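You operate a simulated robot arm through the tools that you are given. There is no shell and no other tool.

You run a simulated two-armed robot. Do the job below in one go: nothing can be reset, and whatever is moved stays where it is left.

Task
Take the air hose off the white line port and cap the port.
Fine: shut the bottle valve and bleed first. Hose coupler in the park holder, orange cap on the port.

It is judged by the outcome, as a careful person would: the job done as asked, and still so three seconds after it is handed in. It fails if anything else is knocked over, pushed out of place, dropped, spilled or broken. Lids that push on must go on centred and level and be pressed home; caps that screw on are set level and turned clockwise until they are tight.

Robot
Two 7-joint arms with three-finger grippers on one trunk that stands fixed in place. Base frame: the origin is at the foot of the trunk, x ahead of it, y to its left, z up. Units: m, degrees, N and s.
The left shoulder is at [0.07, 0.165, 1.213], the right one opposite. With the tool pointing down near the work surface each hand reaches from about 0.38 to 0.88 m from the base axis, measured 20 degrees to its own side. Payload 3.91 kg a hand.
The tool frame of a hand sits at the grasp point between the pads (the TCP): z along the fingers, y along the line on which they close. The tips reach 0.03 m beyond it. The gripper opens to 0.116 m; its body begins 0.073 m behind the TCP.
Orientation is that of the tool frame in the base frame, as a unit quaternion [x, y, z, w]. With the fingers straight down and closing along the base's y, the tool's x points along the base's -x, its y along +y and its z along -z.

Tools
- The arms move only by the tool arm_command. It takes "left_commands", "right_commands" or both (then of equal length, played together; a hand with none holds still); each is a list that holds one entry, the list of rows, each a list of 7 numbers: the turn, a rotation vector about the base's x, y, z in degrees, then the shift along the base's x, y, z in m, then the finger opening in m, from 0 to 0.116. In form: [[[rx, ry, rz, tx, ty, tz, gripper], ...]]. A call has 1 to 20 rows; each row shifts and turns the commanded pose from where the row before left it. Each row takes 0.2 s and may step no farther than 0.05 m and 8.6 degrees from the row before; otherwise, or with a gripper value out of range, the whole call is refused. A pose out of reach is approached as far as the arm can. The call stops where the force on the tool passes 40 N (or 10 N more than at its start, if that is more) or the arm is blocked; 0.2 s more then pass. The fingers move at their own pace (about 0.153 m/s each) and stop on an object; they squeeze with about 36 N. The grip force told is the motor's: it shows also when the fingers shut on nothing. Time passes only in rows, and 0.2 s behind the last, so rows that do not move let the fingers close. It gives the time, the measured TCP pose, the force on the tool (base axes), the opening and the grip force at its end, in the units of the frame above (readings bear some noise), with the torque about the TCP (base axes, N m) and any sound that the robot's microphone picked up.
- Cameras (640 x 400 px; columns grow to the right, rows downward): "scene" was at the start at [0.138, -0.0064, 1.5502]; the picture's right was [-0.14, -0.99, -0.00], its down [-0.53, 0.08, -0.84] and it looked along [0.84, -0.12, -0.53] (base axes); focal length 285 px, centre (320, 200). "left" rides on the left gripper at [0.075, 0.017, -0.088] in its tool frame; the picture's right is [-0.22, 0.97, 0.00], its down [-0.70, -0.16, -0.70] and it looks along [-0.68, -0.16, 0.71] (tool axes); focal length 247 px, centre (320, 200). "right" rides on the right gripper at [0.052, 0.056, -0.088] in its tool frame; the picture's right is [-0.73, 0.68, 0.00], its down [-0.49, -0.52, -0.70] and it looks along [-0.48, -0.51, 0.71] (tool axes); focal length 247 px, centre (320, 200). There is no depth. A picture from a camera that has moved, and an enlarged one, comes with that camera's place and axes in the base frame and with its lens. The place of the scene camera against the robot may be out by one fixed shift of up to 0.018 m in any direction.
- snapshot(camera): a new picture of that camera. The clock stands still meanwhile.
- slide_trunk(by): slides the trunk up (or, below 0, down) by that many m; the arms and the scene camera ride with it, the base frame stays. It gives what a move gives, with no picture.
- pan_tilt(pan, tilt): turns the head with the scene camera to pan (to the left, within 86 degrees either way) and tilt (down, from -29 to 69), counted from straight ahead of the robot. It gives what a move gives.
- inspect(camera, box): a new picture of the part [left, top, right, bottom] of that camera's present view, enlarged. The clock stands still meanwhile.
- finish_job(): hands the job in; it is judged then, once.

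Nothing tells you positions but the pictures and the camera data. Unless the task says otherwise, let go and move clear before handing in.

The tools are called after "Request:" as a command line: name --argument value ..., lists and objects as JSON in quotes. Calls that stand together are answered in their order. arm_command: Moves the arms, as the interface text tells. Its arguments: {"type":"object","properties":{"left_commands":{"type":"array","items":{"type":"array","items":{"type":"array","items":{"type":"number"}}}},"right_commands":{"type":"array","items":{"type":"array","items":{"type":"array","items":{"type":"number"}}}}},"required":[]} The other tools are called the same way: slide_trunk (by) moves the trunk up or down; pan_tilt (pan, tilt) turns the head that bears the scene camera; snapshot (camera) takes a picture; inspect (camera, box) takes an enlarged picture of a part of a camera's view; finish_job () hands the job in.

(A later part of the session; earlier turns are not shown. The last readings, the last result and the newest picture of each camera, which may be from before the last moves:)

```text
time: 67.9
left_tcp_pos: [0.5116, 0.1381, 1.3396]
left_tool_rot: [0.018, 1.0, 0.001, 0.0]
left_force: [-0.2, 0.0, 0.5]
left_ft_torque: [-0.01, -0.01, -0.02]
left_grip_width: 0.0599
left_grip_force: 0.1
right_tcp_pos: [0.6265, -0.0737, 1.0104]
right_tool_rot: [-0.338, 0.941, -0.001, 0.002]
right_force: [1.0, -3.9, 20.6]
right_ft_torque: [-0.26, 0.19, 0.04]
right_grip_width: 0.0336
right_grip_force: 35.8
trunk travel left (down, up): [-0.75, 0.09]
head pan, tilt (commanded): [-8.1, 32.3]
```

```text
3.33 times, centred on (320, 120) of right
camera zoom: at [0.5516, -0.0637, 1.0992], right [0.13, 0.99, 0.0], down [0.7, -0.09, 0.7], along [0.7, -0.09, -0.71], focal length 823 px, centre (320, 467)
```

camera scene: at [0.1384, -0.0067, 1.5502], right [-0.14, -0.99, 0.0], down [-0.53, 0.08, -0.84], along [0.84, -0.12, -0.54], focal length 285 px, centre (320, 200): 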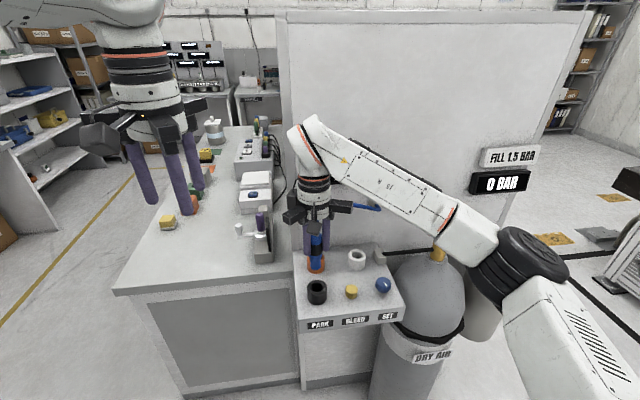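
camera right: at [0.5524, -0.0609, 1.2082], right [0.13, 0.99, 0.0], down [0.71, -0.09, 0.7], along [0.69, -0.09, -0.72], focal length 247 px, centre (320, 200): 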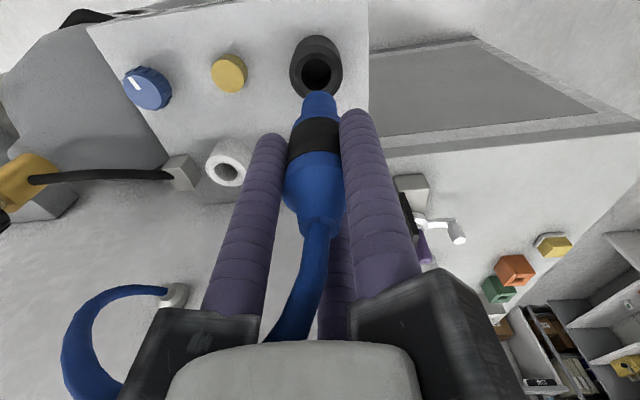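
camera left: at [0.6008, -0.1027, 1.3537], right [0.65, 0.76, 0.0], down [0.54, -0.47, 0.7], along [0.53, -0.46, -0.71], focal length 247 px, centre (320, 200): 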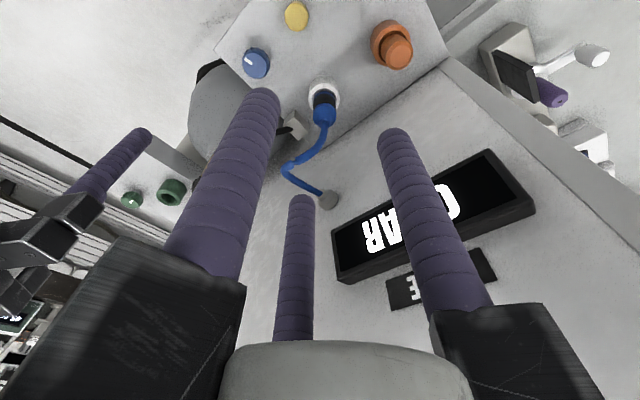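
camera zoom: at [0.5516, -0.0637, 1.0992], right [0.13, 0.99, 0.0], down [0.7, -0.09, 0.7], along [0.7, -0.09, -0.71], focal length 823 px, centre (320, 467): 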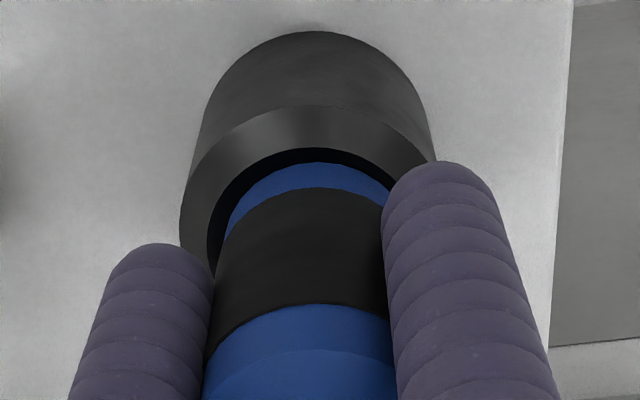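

Firm seat (20 N upward). I relax, open and lift straight up.

Request:
arm_command --right_commands '[[[0, 0, 0, 0, 0, 0.0015, 0.0], [0, 0, 0, 0, 0, 0, 0.03], [0, 0, 0, 0, 0, 0, 0.06], [0, 0, 0, 0, 0, 0, 0.06], [0, 0, 0, 0, 0, 0.01, 0.06], [0, 0, 0, 0, 0, 0.02, 0.06], [0, 0, 0, 0, 0, 0.03, 0.06], [0, 0, 0, 0, 0, 0.04, 0.06], [0, 0, 0, 0, 0, 0.04, 0.06], [0, 0, 0, 0, 0, 0.04, 0.06], [0, 0, 0, 0, 0, 0, 0.06]]]'

Request:
snapshot --camera "right"

Request:
inspect --camera "scene" --box '[280, 200, 408, 310]'

```text
time: 70.3
left_tcp_pos: [0.5145, 0.139, 1.339]
left_tool_rot: [0.018, 1.0, 0.0, 0.0]
left_force: [-0.2, 0.1, -1.0]
left_ft_torque: [0.0, -0.01, 0.02]
left_grip_width: 0.0602
left_grip_force: 0.1
right_tcp_pos: [0.6292, -0.0748, 1.1894]
right_tool_rot: [-0.338, 0.941, -0.001, 0.0]
right_force: [0.2, 1.2, 0.5]
right_ft_torque: [0.0, 0.04, -0.03]
right_grip_width: 0.06
right_grip_force: 0.0
trunk travel left (down, up): [-0.75, 0.09]
head pan, tilt (commanded): [-8.1, 32.3]
```

```text
taken
camera right: at [0.5537, -0.0648, 1.2776], right [0.13, 0.99, 0.0], down [0.71, -0.09, 0.7], along [0.69, -0.09, -0.71], focal length 247 px, centre (320, 200)
```

right: 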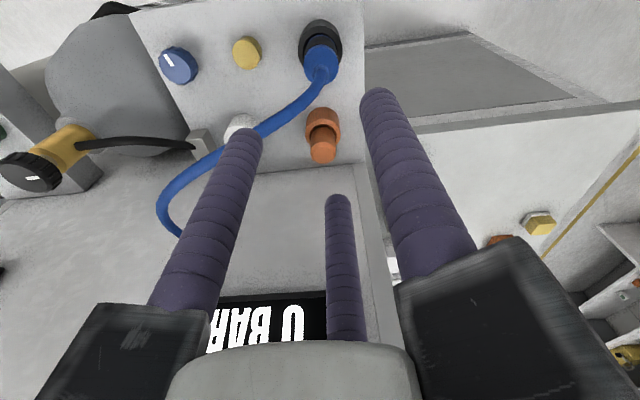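

```text
3.64 times, centred on (344, 255) of scene
camera zoom: at [0.1386, -0.0065, 1.5502], right [-0.14, -0.99, 0.0], down [-0.53, 0.08, -0.84], along [0.84, -0.12, -0.54], focal length 1036 px, centre (233, 0)
```

zoom: 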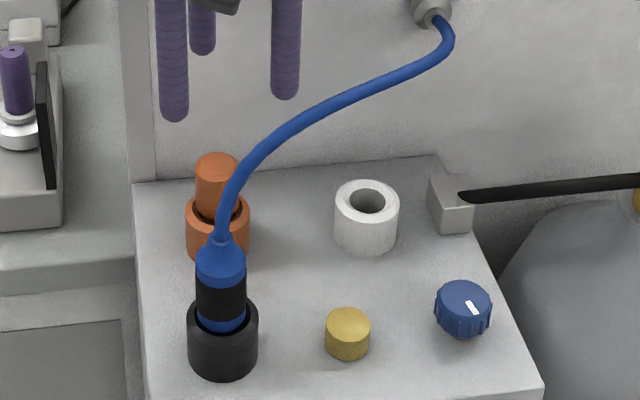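

The coupler stands parked and the hose follows freely. Next is the orange cap; I zoom from the present right-hand view to refine its position.

Request:
inspect --camera "right" --box '[272, 95, 368, 175]'

Request:
inspect --camera "right" --box '[190, 90, 270, 150]'

Request:
inspect --camera "scene" --box '[296, 235, 376, 280]'

```text
5.00 times, centred on (320, 135) of right
camera zoom: at [0.5537, -0.0648, 1.2776], right [0.13, 0.99, 0.0], down [0.71, -0.09, 0.7], along [0.69, -0.09, -0.71], focal length 1235 px, centre (320, 525)
```

zoom: 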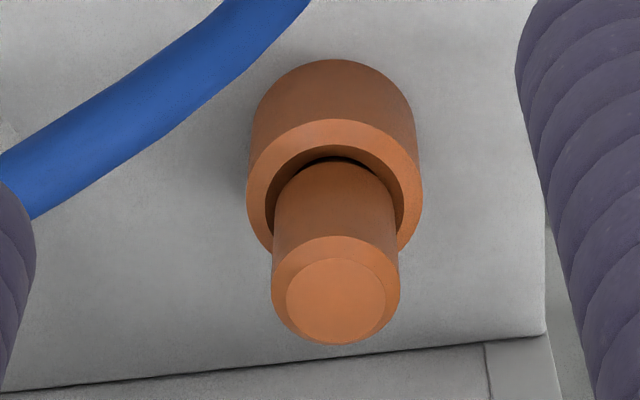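

```text
6.67 times, centred on (230, 120) of right
camera zoom: at [0.5537, -0.0648, 1.2776], right [0.13, 0.99, 0.0], down [0.71, -0.09, 0.7], along [0.69, -0.09, -0.71], focal length 1646 px, centre (920, 733)
```

zoom: 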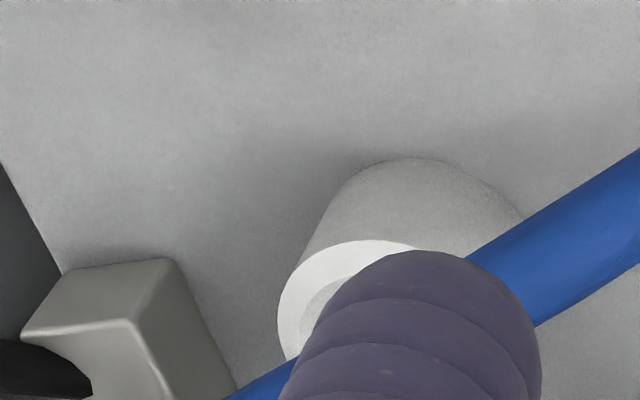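

```text
8.00 times, centred on (336, 258) of scene
camera zoom: at [0.1386, -0.0065, 1.5502], right [-0.14, -0.99, 0.0], down [-0.53, 0.08, -0.84], along [0.84, -0.12, -0.54], focal length 2278 px, centre (192, -260)
```

zoom: 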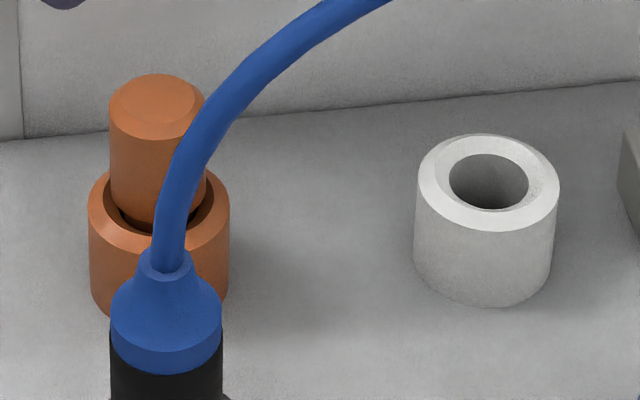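

Everything agrees: cap axis ≈ (0.733, -0.084), top at 1.013; port ≈ (0.730, -0.2046). I turn the hand to yaw 90° (no finger rail towards the wall) and move above the cap.

Request:
arm_command --right_commands '[[[0, 0, 8, 0, 0, 0, 0.06], [0, 0, 8, 0, 0, 0, 0.06], [0, 0, 8, 0.01, -0.001, 0, 0.06], [0, 0, 8, 0.015, -0.002, 0, 0.06], [0, 0, 8, 0.02, -0.002, 0, 0.06], [0, 0, 8, 0.02, -0.002, 0, 0.06], [0, 0, 2.4, 0.02, -0.001, 0, 0.06], [0, 0, 0, 0.0195, -0.001, 0, 0.06], [0, 0, 0, 0, 0, 0, 0.06]]]'

Request:
snapshot --camera "right"

Request:
snapshot --camera "scene"

```text
time: 72.3
left_tcp_pos: [0.513, 0.1391, 1.3394]
left_tool_rot: [0.018, 1.0, 0.001, 0.0]
left_force: [-1.1, -0.9, -0.3]
left_ft_torque: [0.02, -0.02, -0.01]
left_grip_width: 0.0601
left_grip_force: 0.0
right_tcp_pos: [0.7299, -0.0857, 1.1889]
right_tool_rot: [-0.706, 0.708, -0.001, 0.0]
right_force: [-0.6, -0.5, 0.0]
right_ft_torque: [-0.03, -0.01, 0.0]
right_grip_width: 0.0598
right_grip_force: 0.0
trunk travel left (down, up): [-0.75, 0.09]
head pan, tilt (commanded): [-8.1, 32.3]
```

```text
taken
camera right: at [0.6744, -0.1377, 1.2783], right [-0.68, 0.73, 0.0], down [0.52, 0.49, 0.7], along [0.51, 0.48, -0.71], focal length 247 px, centre (320, 200)
```

right: 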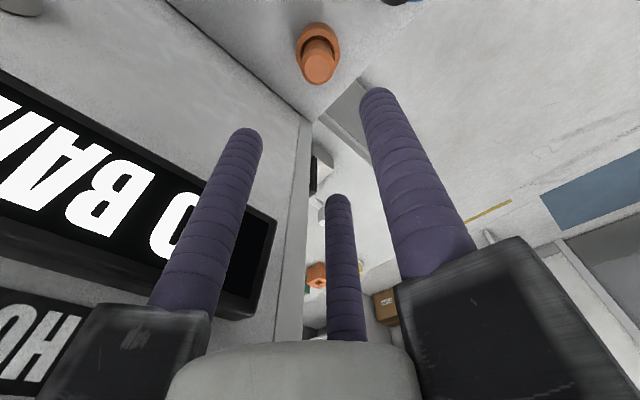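

```text
taken
camera scene: at [0.1377, -0.0067, 1.5503], right [-0.14, -0.99, 0.0], down [-0.53, 0.08, -0.84], along [0.84, -0.12, -0.53], focal length 285 px, centre (320, 200)
```

scene: 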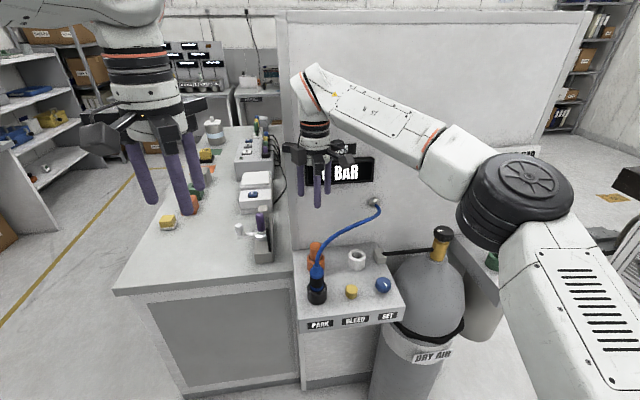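

Before descending I check how far the hand's rails reach towards the gauge box and wall.

Request:
inspect --camera "scene" --box '[260, 100, 400, 220]'

Request:
snapshot --camera "left"

Request:
inspect --camera "right" --box '[272, 0, 368, 100]'

```text
3.33 times, centred on (330, 160) of scene
camera zoom: at [0.1377, -0.0067, 1.5503], right [-0.14, -0.99, 0.0], down [-0.53, 0.08, -0.84], along [0.84, -0.12, -0.53], focal length 949 px, centre (287, 333)
```

zoom: 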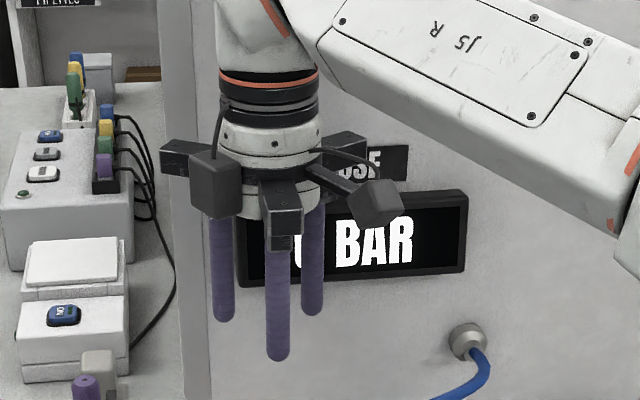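

```text
taken
camera left: at [0.4387, 0.1586, 1.4267], right [0.26, 0.97, 0.0], down [0.69, -0.19, 0.7], along [0.68, -0.18, -0.71], focal length 247 px, centre (320, 200)
```

left: 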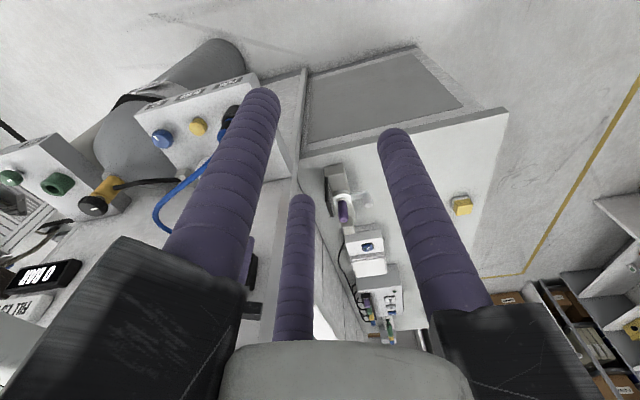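

```text
4.00 times, centred on (320, 50) of right
camera zoom: at [0.6744, -0.1377, 1.2783], right [-0.68, 0.73, 0.0], down [0.52, 0.49, 0.7], along [0.51, 0.48, -0.71], focal length 988 px, centre (320, 800)
```

zoom: 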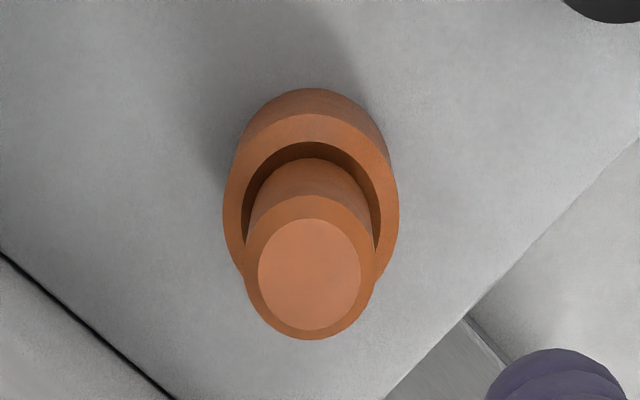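

Clearance to the gauge box is best at yaw ≈ 82° here. I rotate to that, correct position by about (+2.7, -1.1) mm, and descend to just above the cap.

Request:
arm_command --right_commands '[[[0, 0, -8, 0.0027, -0.0011, 0, 0.06], [0, 0, 0, 0, 0, -0.03, 0.06], [0, 0, 0, 0, 0, -0.03, 0.06], [0, 0, 0, 0, 0, -0.03, 0.06], [0, 0, 0, 0, 0, -0.03, 0.06], [0, 0, 0, 0, 0, 0, 0.06]]]'

Request:
snapshot --camera "right"

Request:
inspect --camera "scene" --box '[270, 190, 398, 300]'

```text
time: 73.7
left_tcp_pos: [0.5132, 0.1382, 1.3401]
left_tool_rot: [0.017, 1.0, 0.0, 0.0]
left_force: [0.0, -0.2, 0.3]
left_ft_torque: [-0.01, 0.02, 0.03]
left_grip_width: 0.0602
left_grip_force: 0.0
right_tcp_pos: [0.7338, -0.0853, 1.0723]
right_tool_rot: [-0.655, 0.755, -0.001, 0.001]
right_force: [0.5, -1.1, 0.0]
right_ft_torque: [-0.03, -0.02, 0.0]
right_grip_width: 0.0602
right_grip_force: 0.2
trunk travel left (down, up): [-0.75, 0.09]
head pan, tilt (commanded): [-8.1, 32.3]
```

```text
taken
camera right: at [0.6709, -0.1282, 1.1598], right [-0.57, 0.82, 0.0], down [0.58, 0.41, 0.7], along [0.58, 0.4, -0.71], focal length 247 px, centre (320, 200)
```

right: 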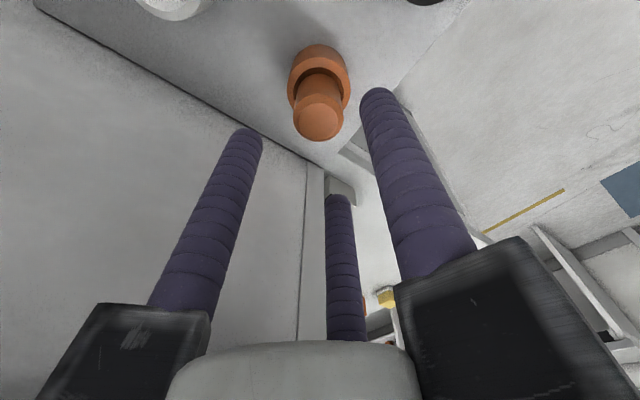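

```text
3.64 times, centred on (334, 245) of scene
camera zoom: at [0.1376, -0.0058, 1.5503], right [-0.14, -0.99, 0.0], down [-0.53, 0.07, -0.85], along [0.84, -0.12, -0.53], focal length 1036 px, centre (269, 36)
```

zoom: 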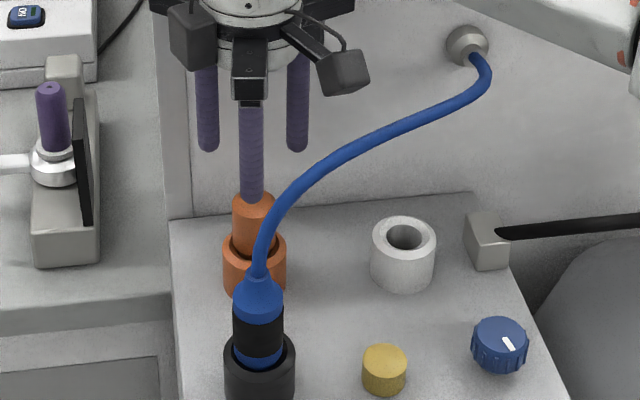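

Request:
inspect --camera "right" --box '[256, 30, 384, 150]'

Request:
inspect --camera "scene" --box '[290, 220, 350, 275]'

```text
3.33 times, centred on (320, 90) of right
camera zoom: at [0.6709, -0.1282, 1.1598], right [-0.57, 0.82, 0.0], down [0.58, 0.41, 0.7], along [0.58, 0.4, -0.71], focal length 823 px, centre (320, 567)
```

zoom: 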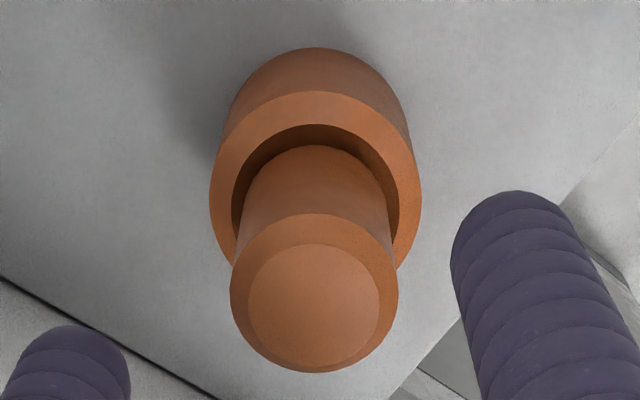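

```text
7.27 times, centred on (320, 248) of scene
camera zoom: at [0.1376, -0.0058, 1.5503], right [-0.14, -0.99, 0.0], down [-0.53, 0.07, -0.85], along [0.84, -0.12, -0.53], focal length 2071 px, centre (320, -146)
```

zoom: 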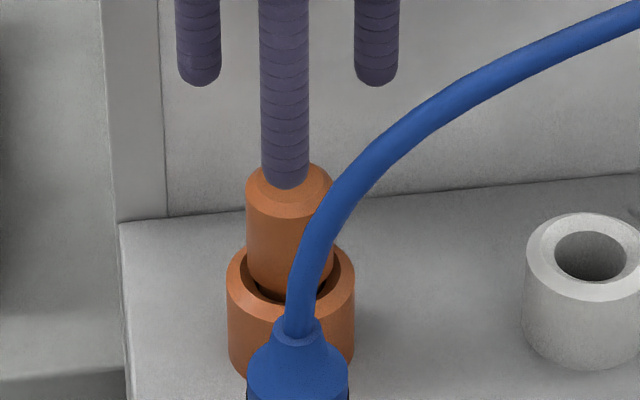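

The cap is about (-0.8, -1.6) mm from the hand axis. I correct and descend around it.

Request:
arm_command --right_commands '[[[0, 0, 0, -0.0008, -0.0016, -0.01, 0.06], [0, 0, 0, 0, 0, -0.02, 0.06], [0, 0, 0, 0, 0, -0.02, 0.06], [0, 0, 0, 0, 0, -0.02, 0.06], [0, 0, 0, 0, 0, 0, 0.06]]]'

Request:
inspect --camera "right" --box '[230, 40, 422, 240]'

Request:
inspect --camera "scene" --box '[280, 200, 372, 285]'

```text
time: 74.9
left_tcp_pos: [0.5136, 0.139, 1.3392]
left_tool_rot: [0.018, 1.0, 0.0, 0.0]
left_force: [-1.0, -1.0, 0.8]
left_ft_torque: [-0.02, -0.02, 0.0]
left_grip_width: 0.0601
left_grip_force: 0.0
right_tcp_pos: [0.7345, -0.0856, 1.0014]
right_tool_rot: [-0.655, 0.755, 0.0, 0.0]
right_force: [-0.7, 1.2, 0.6]
right_ft_torque: [0.01, -0.01, -0.03]
right_grip_width: 0.0603
right_grip_force: 0.0
trunk travel left (down, up): [-0.75, 0.09]
head pan, tilt (commanded): [-8.1, 32.3]
```

```text
2.00 times, centred on (326, 140) of right
camera zoom: at [0.6712, -0.1294, 1.0897], right [-0.57, 0.82, 0.0], down [0.59, 0.41, 0.7], along [0.58, 0.4, -0.71], focal length 494 px, centre (308, 320)
```

zoom: 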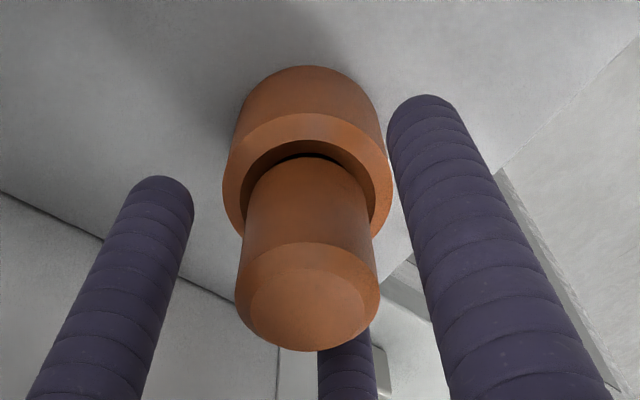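

```text
4.71 times, centred on (326, 242) of scene
camera zoom: at [0.1377, -0.0061, 1.5503], right [-0.14, -0.99, 0.0], down [-0.53, 0.07, -0.84], along [0.84, -0.12, -0.53], focal length 1340 px, centre (292, 0)
```

zoom: 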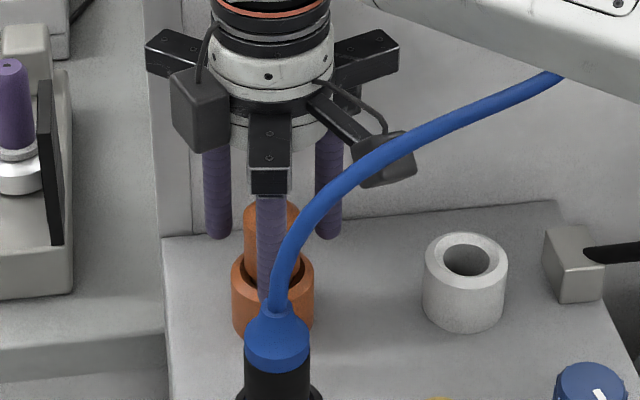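

The cap is centred between the fingers and clear of the holder. I close on it.

Request:
arm_command --right_commands '[[[0, 0, 0, 0, 0, 0, 0.045], [0, 0, 0, 0, 0, 0, 0.03], [0, 0, 0, 0, 0, 0, 0.0], [0, 0, 0, 0, 0, 0, 0.0], [0, 0, 0, 0, 0, 0, 0.0]]]'

Request:
inspect --camera "right" --box '[230, 40, 422, 240]'

```text
time: 76.1
left_tcp_pos: [0.5138, 0.1392, 1.3384]
left_tool_rot: [0.019, 1.0, -0.001, 0.0]
left_force: [0.9, -0.5, -0.3]
left_ft_torque: [-0.03, 0.01, 0.0]
left_grip_width: 0.0598
left_grip_force: 0.0
right_tcp_pos: [0.7355, -0.0852, 1.0016]
right_tool_rot: [-0.655, 0.755, 0.0, 0.001]
right_force: [0.3, 0.2, -0.1]
right_ft_torque: [-0.02, -0.01, -0.02]
right_grip_width: 0.0322
right_grip_force: 36.2
trunk travel left (down, up): [-0.75, 0.09]
head pan, tilt (commanded): [-8.1, 32.3]
```

```text
2.00 times, centred on (326, 140) of right
camera zoom: at [0.6714, -0.1295, 1.0899], right [-0.57, 0.82, 0.0], down [0.59, 0.41, 0.7], along [0.58, 0.4, -0.71], focal length 494 px, centre (308, 320)
```

zoom: 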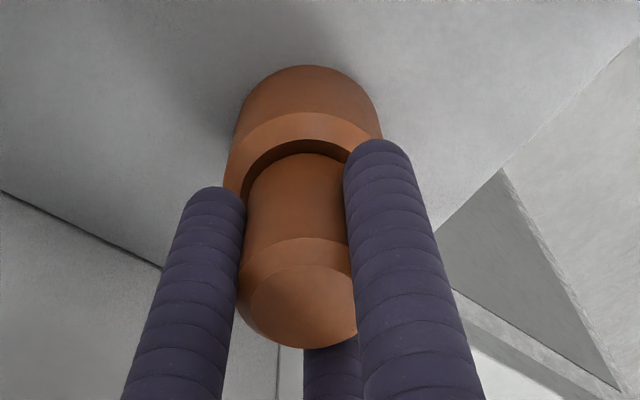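

Cap gripped with no side load. I lift it straight out.

Request:
arm_command --right_commands '[[[0, 0, 0, 0, 0, 0.003, 0.0], [0, 0, 0, 0, 0, 0.004, 0.0], [0, 0, 0, 0, 0, 0.005, 0.0], [0, 0, 0, 0, 0, 0.006, 0.0], [0, 0, 0, 0, 0, 0.008, 0.0], [0, 0, 0, 0, 0, 0.01, 0.0], [0, 0, 0, 0, 0, 0.012, 0.0], [0, 0, 0, 0, 0, 0.012, 0.0], [0, 0, 0, 0, 0, 0, 0.0]]]'

Request:
inspect --camera "scene" --box '[280, 200, 372, 285]'

Request:
snapshot --camera "right"

```text
time: 78.1
left_tcp_pos: [0.5142, 0.1384, 1.3397]
left_tool_rot: [0.018, 1.0, 0.0, -0.001]
left_force: [0.3, 0.2, 0.8]
left_ft_torque: [0.01, -0.01, -0.02]
left_grip_width: 0.0597
left_grip_force: 0.1
right_tcp_pos: [0.7358, -0.0872, 1.0585]
right_tool_rot: [-0.655, 0.755, -0.001, 0.001]
right_force: [-0.1, -0.3, 0.7]
right_ft_torque: [-0.03, -0.01, -0.01]
right_grip_width: 0.0321
right_grip_force: 36.0
trunk travel left (down, up): [-0.75, 0.09]
head pan, tilt (commanded): [-8.1, 32.3]
```

```text
4.71 times, centred on (326, 242) of scene
camera zoom: at [0.1383, -0.0064, 1.5502], right [-0.14, -0.99, 0.0], down [-0.53, 0.08, -0.84], along [0.84, -0.12, -0.54], focal length 1340 px, centre (292, 0)
```

zoom: 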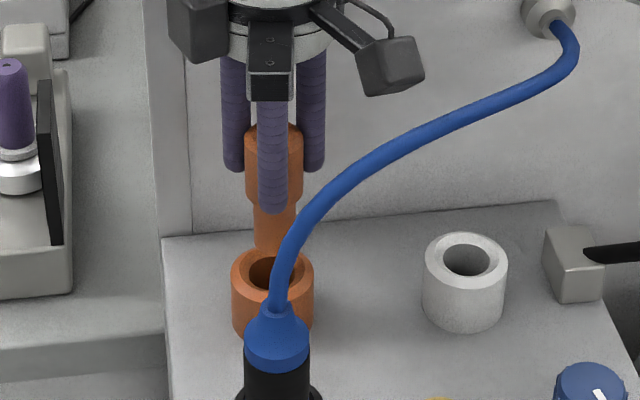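

```text
taken
camera right: at [0.6723, -0.1305, 1.1473], right [-0.57, 0.82, 0.0], down [0.59, 0.41, 0.7], along [0.58, 0.4, -0.71], focal length 247 px, centre (320, 200)
```

right: 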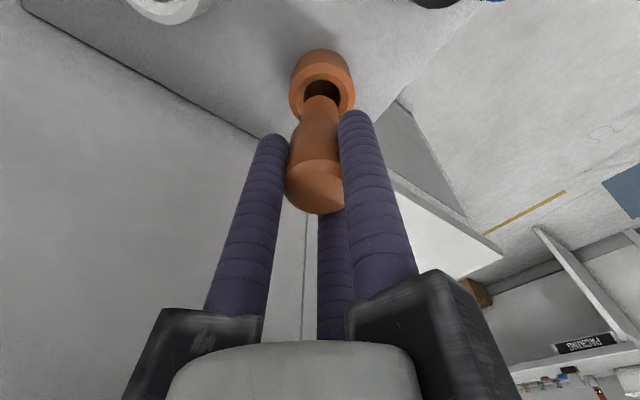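

The cap is out. I lift a bit more, back off from the wall slightly, and carry it over the white port while turning to yaw ≈ 92°.

Request:
arm_command --right_commands '[[[0, 0, 0, -0.006, 0, 0.0175, 0.0], [0, 0, 0, -0.006, 0, 0.0175, 0.0], [0, 0, 1.67, 0, -0.0198, 0, 0.0], [0, 0, 1.67, 0, -0.0198, 0, 0.0], [0, 0, 1.67, 0, -0.0198, 0, 0.0], [0, 0, 1.67, 0, -0.0198, 0, 0.0], [0, 0, 1.67, 0, -0.0198, 0, 0.0], [0, 0, 1.67, 0, -0.0198, 0, 0.0], [0, 0, 0, 0.0072, 0, 0, 0.0], [0, 0, 0, 0, 0, 0, 0.0]]]'

Request:
snapshot --camera "right"

Request:
inspect --camera "scene" --box '[310, 190, 410, 285]'

```text
time: 80.3
left_tcp_pos: [0.5141, 0.1392, 1.3386]
left_tool_rot: [0.018, 1.0, -0.001, 0.0]
left_force: [-0.4, 0.2, -0.5]
left_ft_torque: [0.03, -0.01, 0.01]
left_grip_width: 0.0599
left_grip_force: 0.2
right_tcp_pos: [0.7313, -0.2046, 1.0946]
right_tool_rot: [0.718, -0.696, 0.001, 0.0]
right_force: [-0.5, 0.2, 0.1]
right_ft_torque: [-0.01, 0.0, 0.02]
right_grip_width: 0.032
right_grip_force: 35.9
trunk travel left (down, up): [-0.75, 0.09]
head pan, tilt (commanded): [-8.1, 32.3]
```

```text
taken
camera right: at [0.6762, -0.2596, 1.1838], right [-0.71, 0.71, 0.0], down [0.51, 0.5, 0.7], along [0.5, 0.49, -0.71], focal length 247 px, centre (320, 200)
```

right: 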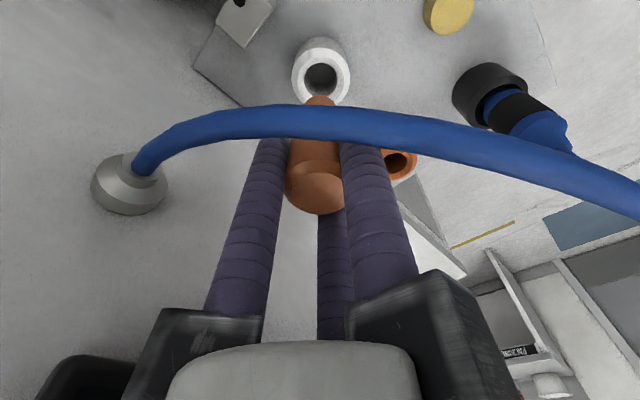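

```text
4.21 times, centred on (360, 238) of scene
camera zoom: at [0.1379, -0.0064, 1.5502], right [-0.14, -0.99, 0.0], down [-0.53, 0.08, -0.84], along [0.84, -0.12, -0.53], focal length 1199 px, centre (152, 42)
```

zoom: 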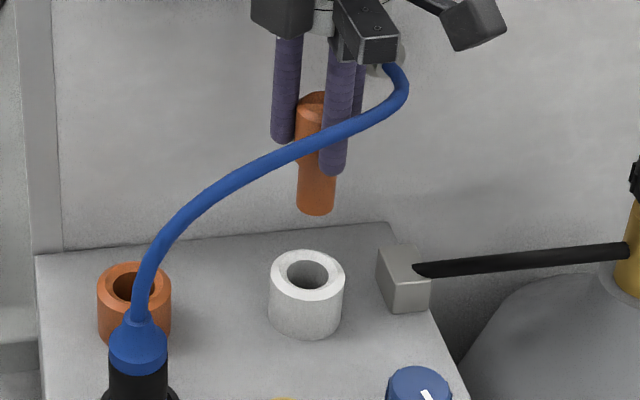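

Request:
inspect --camera "right" --box '[270, 20, 370, 120]'

Request:
inspect --camera "scene" --box '[336, 210, 384, 270]'

```text
4.00 times, centred on (320, 70) of right
camera zoom: at [0.6762, -0.2596, 1.1838], right [-0.71, 0.71, 0.0], down [0.51, 0.5, 0.7], along [0.5, 0.49, -0.71], focal length 988 px, centre (320, 720)
```

zoom: 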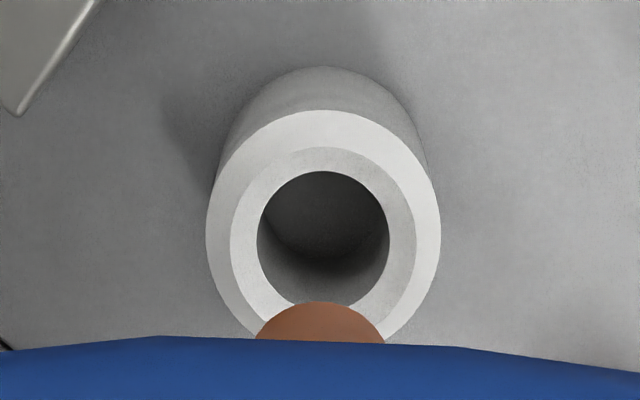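

```text
6.67 times, centred on (360, 240) of scene
camera zoom: at [0.1379, -0.0064, 1.5502], right [-0.14, -0.99, 0.0], down [-0.53, 0.08, -0.84], along [0.84, -0.12, -0.53], focal length 1898 px, centre (53, -67)
```

zoom: 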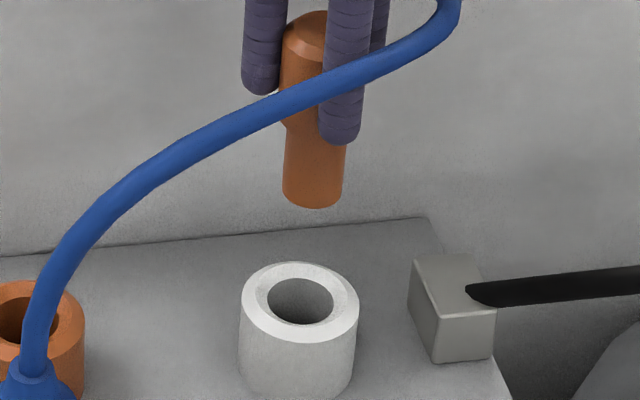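

Alignment looks good from both views. I lower to about 1 cm above the port and recheck.

Request:
arm_command --right_commands '[[[0, 0, 0, -0.0004, 0.0002, -0.015, 0.0], [0, 0, 0, 0, 0, -0.015, 0.0], [0, 0, 0, 0, 0, -0.015, 0.0], [0, 0, 0, 0, 0, 0, 0.0]]]'

Request:
inspect --camera "right" --box '[270, 40, 370, 140]'

Request:
inspect --camera "scene" --box '[336, 235, 384, 280]'

```text
time: 81.3
left_tcp_pos: [0.5139, 0.1397, 1.3384]
left_tool_rot: [0.018, 1.0, 0.0, 0.0]
left_force: [0.4, 0.4, -1.0]
left_ft_torque: [-0.01, -0.02, 0.02]
left_grip_width: 0.06
left_grip_force: 0.0
right_tcp_pos: [0.7301, -0.2046, 1.0488]
right_tool_rot: [0.719, -0.695, 0.001, 0.0]
right_force: [0.5, -1.4, -0.9]
right_ft_torque: [-0.01, 0.01, 0.01]
right_grip_width: 0.032
right_grip_force: 35.9
trunk travel left (down, up): [-0.75, 0.09]
head pan, tilt (commanded): [-8.1, 32.3]
```

```text
4.00 times, centred on (320, 90) of right
camera zoom: at [0.6756, -0.2591, 1.1372], right [-0.71, 0.71, 0.0], down [0.51, 0.5, 0.7], along [0.5, 0.49, -0.71], focal length 988 px, centre (320, 640)
```

zoom: 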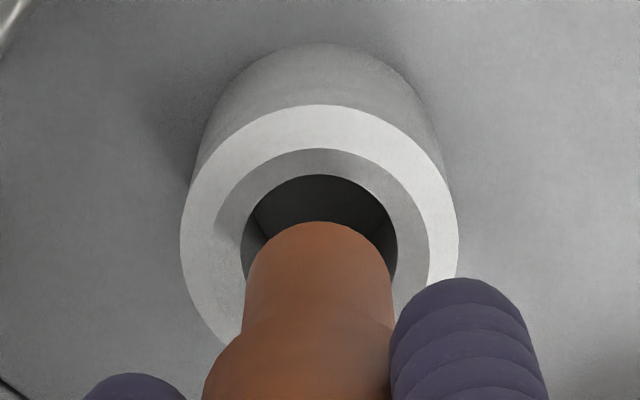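

```text
8.89 times, centred on (360, 258) of scene
camera zoom: at [0.1381, -0.0061, 1.5502], right [-0.14, -0.99, 0.0], down [-0.53, 0.07, -0.84], along [0.84, -0.12, -0.54], focal length 2531 px, centre (-36, -311)
```

zoom: 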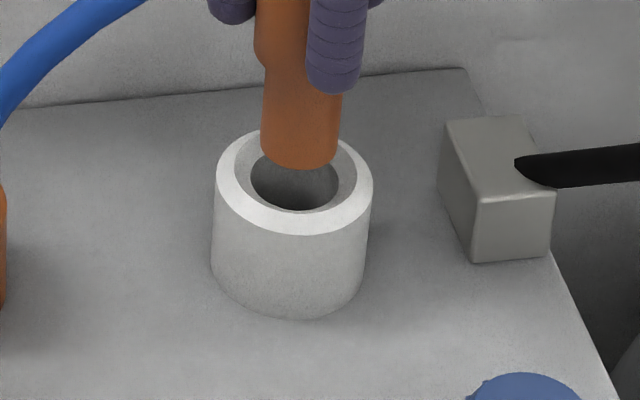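

Lateral alignment is right on; depth is within about 1 mm. I nudge +0.7 mm in x and lower slowly.

Request:
arm_command --right_commands '[[[0, 0, 0, 0.0007, 0, -0.005, 0.0], [0, 0, 0, 0, 0, -0.005, 0.0], [0, 0, 0, 0, 0, -0.004, 0.0], [0, 0, 0, 0, 0, 0, 0.0]]]'

Request:
inspect --camera "right" --box '[270, 40, 370, 140]'

Request:
inspect --camera "scene" --box '[336, 235, 384, 280]'

```text
time: 82.3
left_tcp_pos: [0.5143, 0.1391, 1.34]
left_tool_rot: [0.018, 1.0, 0.0, 0.0]
left_force: [-0.6, 1.0, 0.5]
left_ft_torque: [0.0, -0.03, -0.01]
left_grip_width: 0.0601
left_grip_force: 0.1
right_tcp_pos: [0.7311, -0.205, 1.0358]
right_tool_rot: [0.719, -0.695, 0.001, 0.0]
right_force: [0.5, -0.8, -0.4]
right_ft_torque: [0.0, 0.0, 0.02]
right_grip_width: 0.0324
right_grip_force: 35.8
trunk travel left (down, up): [-0.75, 0.09]
head pan, tilt (commanded): [-8.1, 32.3]
```

```text
4.00 times, centred on (320, 90) of right
camera zoom: at [0.677, -0.2591, 1.1238], right [-0.71, 0.71, 0.0], down [0.51, 0.5, 0.7], along [0.5, 0.49, -0.71], focal length 988 px, centre (320, 640)
```

zoom: 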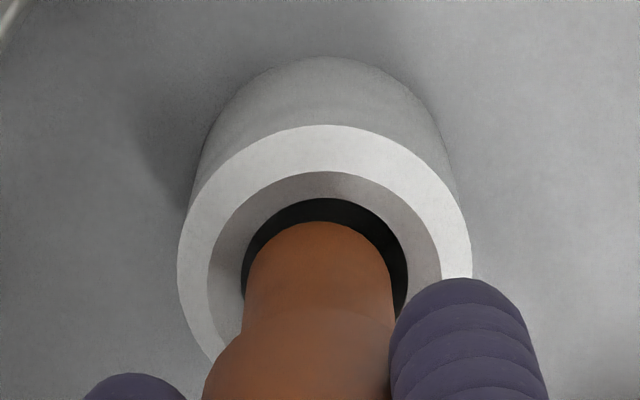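

```text
8.89 times, centred on (360, 258) of scene
camera zoom: at [0.1382, -0.0062, 1.5502], right [-0.14, -0.99, 0.0], down [-0.53, 0.07, -0.84], along [0.84, -0.12, -0.54], focal length 2531 px, centre (-36, -311)
```

zoom: 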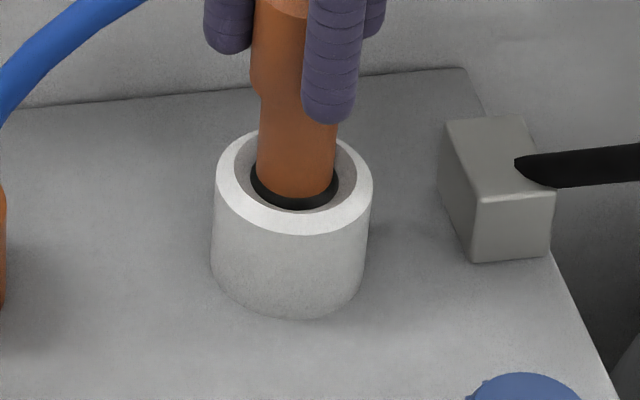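

Request:
arm_command --right_commands '[[[0, 0, 0, -0.0004, 0.0005, -0.002, 0.0], [0, 0, 0, 0, 0, -0.002, 0.0], [0, 0, 0, 0, 0, -0.002, 0.0], [0, 0, 0, 0, 0, -0.002, 0.0], [0, 0, 0, 0, 0, -0.002, 0.0], [0, 0, 0, 0, 0, 0, 0.0]]]'

Request:
inspect --camera "right" --box '[270, 40, 370, 140]'

Request:
inspect --camera "scene" --box '[336, 235, 384, 280]'

```text
time: 83.7
left_tcp_pos: [0.514, 0.1381, 1.339]
left_tool_rot: [0.018, 1.0, 0.001, 0.0]
left_force: [0.1, 0.2, -0.5]
left_ft_torque: [-0.02, 0.0, 0.0]
left_grip_width: 0.0602
left_grip_force: 0.1
right_tcp_pos: [0.7287, -0.2032, 1.0261]
right_tool_rot: [0.719, -0.695, 0.001, -0.001]
right_force: [0.6, -0.1, 0.3]
right_ft_torque: [0.0, 0.01, 0.0]
right_grip_width: 0.032
right_grip_force: 36.5
trunk travel left (down, up): [-0.75, 0.09]
head pan, tilt (commanded): [-8.1, 32.3]
```

```text
4.00 times, centred on (320, 90) of right
camera zoom: at [0.6748, -0.2577, 1.1144], right [-0.71, 0.71, 0.0], down [0.51, 0.5, 0.7], along [0.5, 0.49, -0.71], focal length 988 px, centre (320, 640)
```

zoom: 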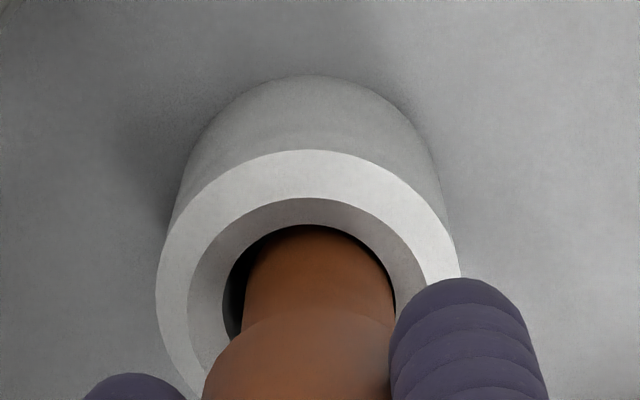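

```text
8.89 times, centred on (360, 258) of scene
camera zoom: at [0.1381, -0.0063, 1.5502], right [-0.14, -0.99, 0.0], down [-0.53, 0.07, -0.84], along [0.84, -0.12, -0.54], focal length 2531 px, centre (-36, -311)
```

zoom: 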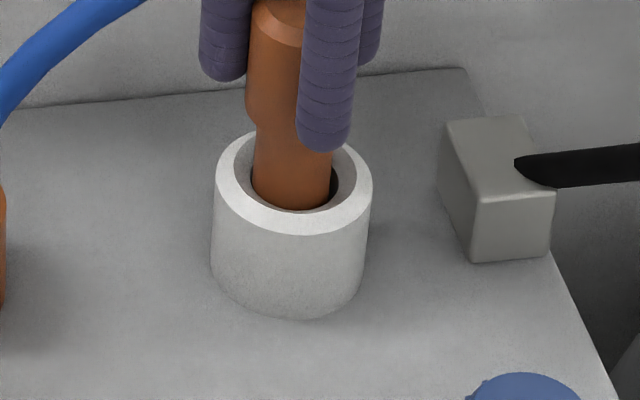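

Request:
arm_command --right_commands '[[[0, 0, 0, 0.0007, -0.0008, 0, 0.0], [0, 0, 0, 0, 0, -0.002, 0.0], [0, 0, 0, 0, 0, -0.002, 0.0], [0, 0, 0, 0, 0, 0, 0.0]]]'

Request:
inspect --camera "right" --box '[270, 40, 370, 140]'

Request:
inspect --camera "scene" --box '[336, 235, 384, 280]'

```text
time: 84.7
left_tcp_pos: [0.5132, 0.1383, 1.3386]
left_tool_rot: [0.018, 1.0, -0.001, -0.001]
left_force: [-0.3, 0.0, -0.4]
left_ft_torque: [-0.01, 0.0, 0.02]
left_grip_width: 0.06
left_grip_force: 0.1
right_tcp_pos: [0.7308, -0.2053, 1.0227]
right_tool_rot: [0.719, -0.695, 0.001, 0.0]
right_force: [0.3, 0.0, -0.2]
right_ft_torque: [0.01, 0.01, 0.0]
right_grip_width: 0.0321
right_grip_force: 35.9
trunk travel left (down, up): [-0.75, 0.09]
head pan, tilt (commanded): [-8.1, 32.3]
```

```text
4.00 times, centred on (320, 90) of right
camera zoom: at [0.6768, -0.2587, 1.1111], right [-0.7, 0.71, 0.0], down [0.51, 0.5, 0.7], along [0.5, 0.49, -0.71], focal length 988 px, centre (320, 640)
```

zoom: 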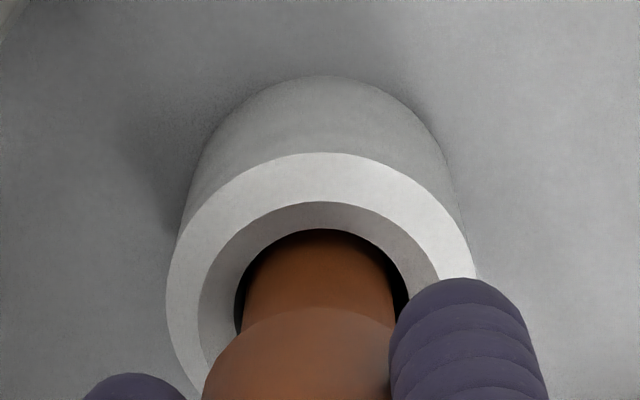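

```text
8.89 times, centred on (360, 258) of scene
camera zoom: at [0.1381, -0.0063, 1.5502], right [-0.14, -0.99, 0.0], down [-0.53, 0.07, -0.84], along [0.84, -0.12, -0.54], focal length 2531 px, centre (-36, -311)
```

zoom: 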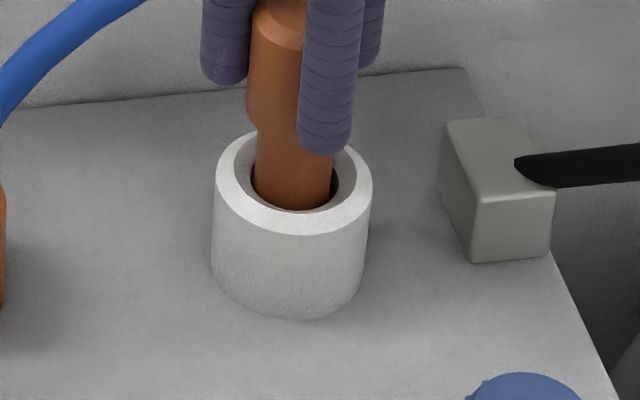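

The stem is inside the port mouth with no contact. I continue down to seating depth.

Request:
arm_command --right_commands '[[[0, 0, 0, 0, 0, -0.003, 0.0], [0, 0, 0, 0, 0, -0.003, 0.0], [0, 0, 0, 0, 0, -0.003, 0.0], [0, 0, 0, 0, 0, -0.003, 0.0], [0, 0, 0, 0, 0, 0, 0.0]]]'

Request:
inspect --camera "scene" --box '[336, 235, 384, 280]'

```text
time: 85.9
left_tcp_pos: [0.5132, 0.1386, 1.3382]
left_tool_rot: [0.019, 1.0, -0.001, 0.0]
left_force: [-0.6, -0.5, -0.3]
left_ft_torque: [-0.03, -0.03, 0.0]
left_grip_width: 0.06
left_grip_force: 0.1
right_tcp_pos: [0.7308, -0.2046, 1.0098]
right_tool_rot: [0.718, -0.696, 0.001, -0.001]
right_force: [-0.1, -0.2, 0.1]
right_ft_torque: [0.05, 0.0, 0.0]
right_grip_width: 0.0319
right_grip_force: 36.1
trunk travel left (down, up): [-0.75, 0.09]
head pan, tilt (commanded): [-8.1, 32.3]
```

```text
8.89 times, centred on (360, 258) of scene
camera zoom: at [0.138, -0.0063, 1.5502], right [-0.14, -0.99, 0.0], down [-0.53, 0.07, -0.84], along [0.84, -0.12, -0.54], focal length 2531 px, centre (-36, -311)
```

zoom: 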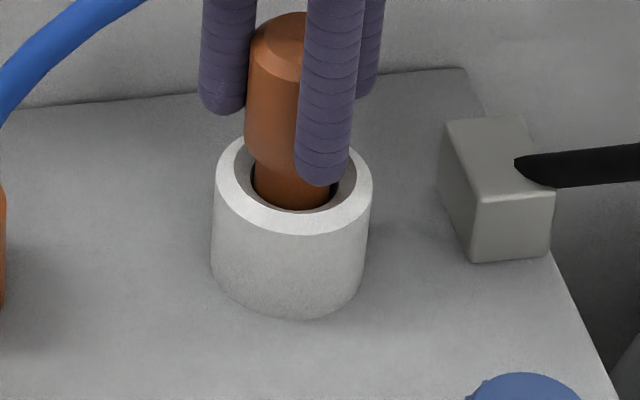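

Request:
arm_command --right_commands '[[[0, 0, 0, 0, 0, -0.002, 0.0], [0, 0, 0, 0, 0, -0.002, 0.0], [0, 0, 0, 0, 0, -0.002, 0.0], [0, 0, 0, 0, 0, 0, 0.0]]]'

Request:
arm_command --right_commands '[[[0, 0, 0, 0, 0, -0.002, 0.0], [0, 0, 0, 0, 0, -0.002, 0.0], [0, 0, 0, 0, 0, 0, 0.0]]]'

Request:
inspect --camera "scene" --box '[336, 235, 384, 280]'

Request:
inspect --camera "right" --box '[250, 60, 390, 200]'

```text
time: 86.9
left_tcp_pos: [0.5131, 0.1387, 1.3397]
left_tool_rot: [0.019, 1.0, 0.0, -0.001]
left_force: [0.6, 0.5, -0.6]
left_ft_torque: [0.01, -0.03, -0.01]
left_grip_width: 0.06
left_grip_force: 0.2
right_tcp_pos: [0.7316, -0.2057, 1.0045]
right_tool_rot: [0.719, -0.695, 0.0, -0.001]
right_force: [-2.9, 0.5, -0.5]
right_ft_torque: [0.02, 0.16, 0.04]
right_grip_width: 0.032
right_grip_force: 35.4
trunk travel left (down, up): [-0.75, 0.09]
head pan, tilt (commanded): [-8.1, 32.3]
```

```text
time: 87.7
left_tcp_pos: [0.5128, 0.1384, 1.3392]
left_tool_rot: [0.018, 1.0, 0.0, 0.0]
left_force: [-0.1, -0.6, 0.8]
left_ft_torque: [0.02, -0.01, 0.04]
left_grip_width: 0.0601
left_grip_force: 0.1
right_tcp_pos: [0.7321, -0.2051, 1.0009]
right_tool_rot: [0.719, -0.695, 0.0, 0.0]
right_force: [-0.4, 0.3, 1.1]
right_ft_torque: [-0.03, 0.03, -0.02]
right_grip_width: 0.0323
right_grip_force: 36.1
trunk travel left (down, up): [-0.75, 0.09]
head pan, tilt (commanded): [-8.1, 32.3]
```

```text
8.89 times, centred on (360, 258) of scene
camera zoom: at [0.1378, -0.0062, 1.5503], right [-0.14, -0.99, 0.0], down [-0.53, 0.07, -0.84], along [0.84, -0.12, -0.53], focal length 2531 px, centre (-36, -311)
```

zoom: 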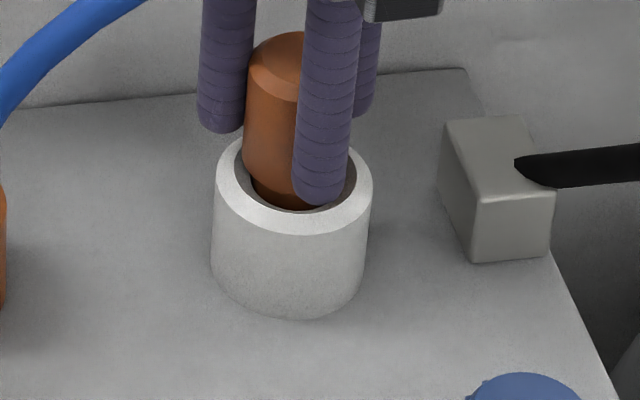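

```text
2.86 times, centred on (320, 130) of right
camera zoom: at [0.6778, -0.2588, 1.0894], right [-0.71, 0.71, 0.0], down [0.5, 0.5, 0.7], along [0.5, 0.49, -0.71], focal length 706 px, centre (320, 400)
```

zoom: 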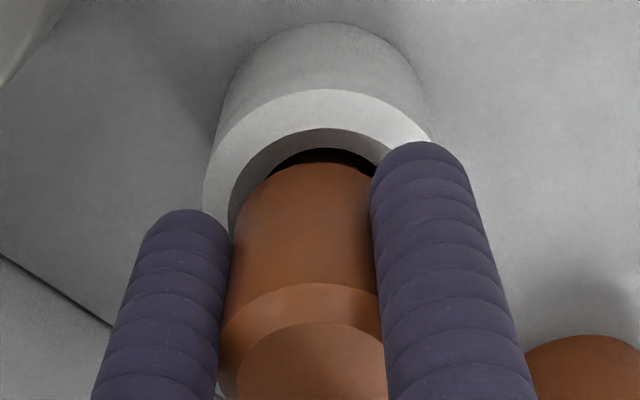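

Request:
arm_command --right_commands '[[[0, 0, 0, 0, 0, -0.002, 0.0], [0, 0, 0, 0, 0, -0.001, 0.0], [0, 0, 0, 0, 0, 0, 0.0]]]'

Request:
arm_command --right_commands '[[[0, 0, 0, 0, 0, -0.0015, 0.0], [0, 0, 0, 0, 0, -0.0015, 0.0], [0, 0, 0, 0, 0, 0, 0.0]]]'

Request:
inspect --camera "scene" --box '[336, 235, 384, 280]'

```text
time: 88.5
left_tcp_pos: [0.5124, 0.1395, 1.3401]
left_tool_rot: [0.018, 1.0, 0.0, 0.0]
left_force: [0.2, 0.4, 0.0]
left_ft_torque: [0.0, 0.01, -0.05]
left_grip_width: 0.0599
left_grip_force: 0.0
right_tcp_pos: [0.7311, -0.2053, 1.0001]
right_tool_rot: [0.718, -0.696, 0.002, -0.003]
right_force: [6.1, -3.6, 22.3]
right_ft_torque: [-0.28, -0.46, 0.07]
right_grip_width: 0.0322
right_grip_force: 35.6
trunk travel left (down, up): [-0.75, 0.09]
head pan, tilt (commanded): [-8.1, 32.3]
```

```text
time: 89.3
left_tcp_pos: [0.5107, 0.1386, 1.3389]
left_tool_rot: [0.018, 1.0, 0.0, 0.002]
left_force: [0.2, 0.4, 0.8]
left_ft_torque: [0.0, 0.01, -0.03]
left_grip_width: 0.06
left_grip_force: 0.0
right_tcp_pos: [0.729, -0.2031, 0.9975]
right_tool_rot: [0.719, -0.695, 0.002, -0.002]
right_force: [7.2, -5.7, 33.5]
right_ft_torque: [-0.4, -0.43, 0.0]
right_grip_width: 0.0322
right_grip_force: 35.7
trunk travel left (down, up): [-0.75, 0.09]
head pan, tilt (commanded): [-8.1, 32.3]
```

```text
8.89 times, centred on (360, 258) of scene
camera zoom: at [0.1341, -0.0061, 1.5507], right [-0.14, -0.99, 0.0], down [-0.53, 0.07, -0.85], along [0.84, -0.12, -0.53], focal length 2531 px, centre (-36, -311)
```

zoom: 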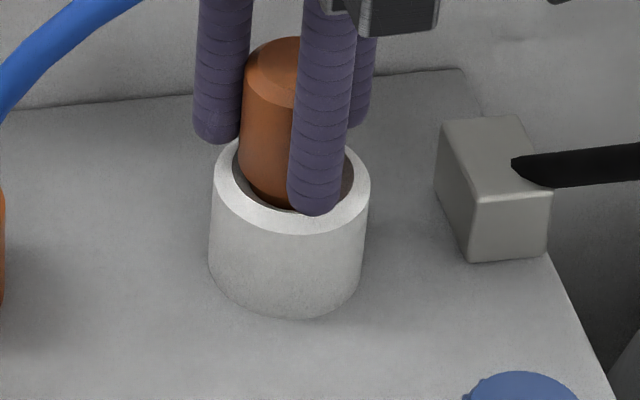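

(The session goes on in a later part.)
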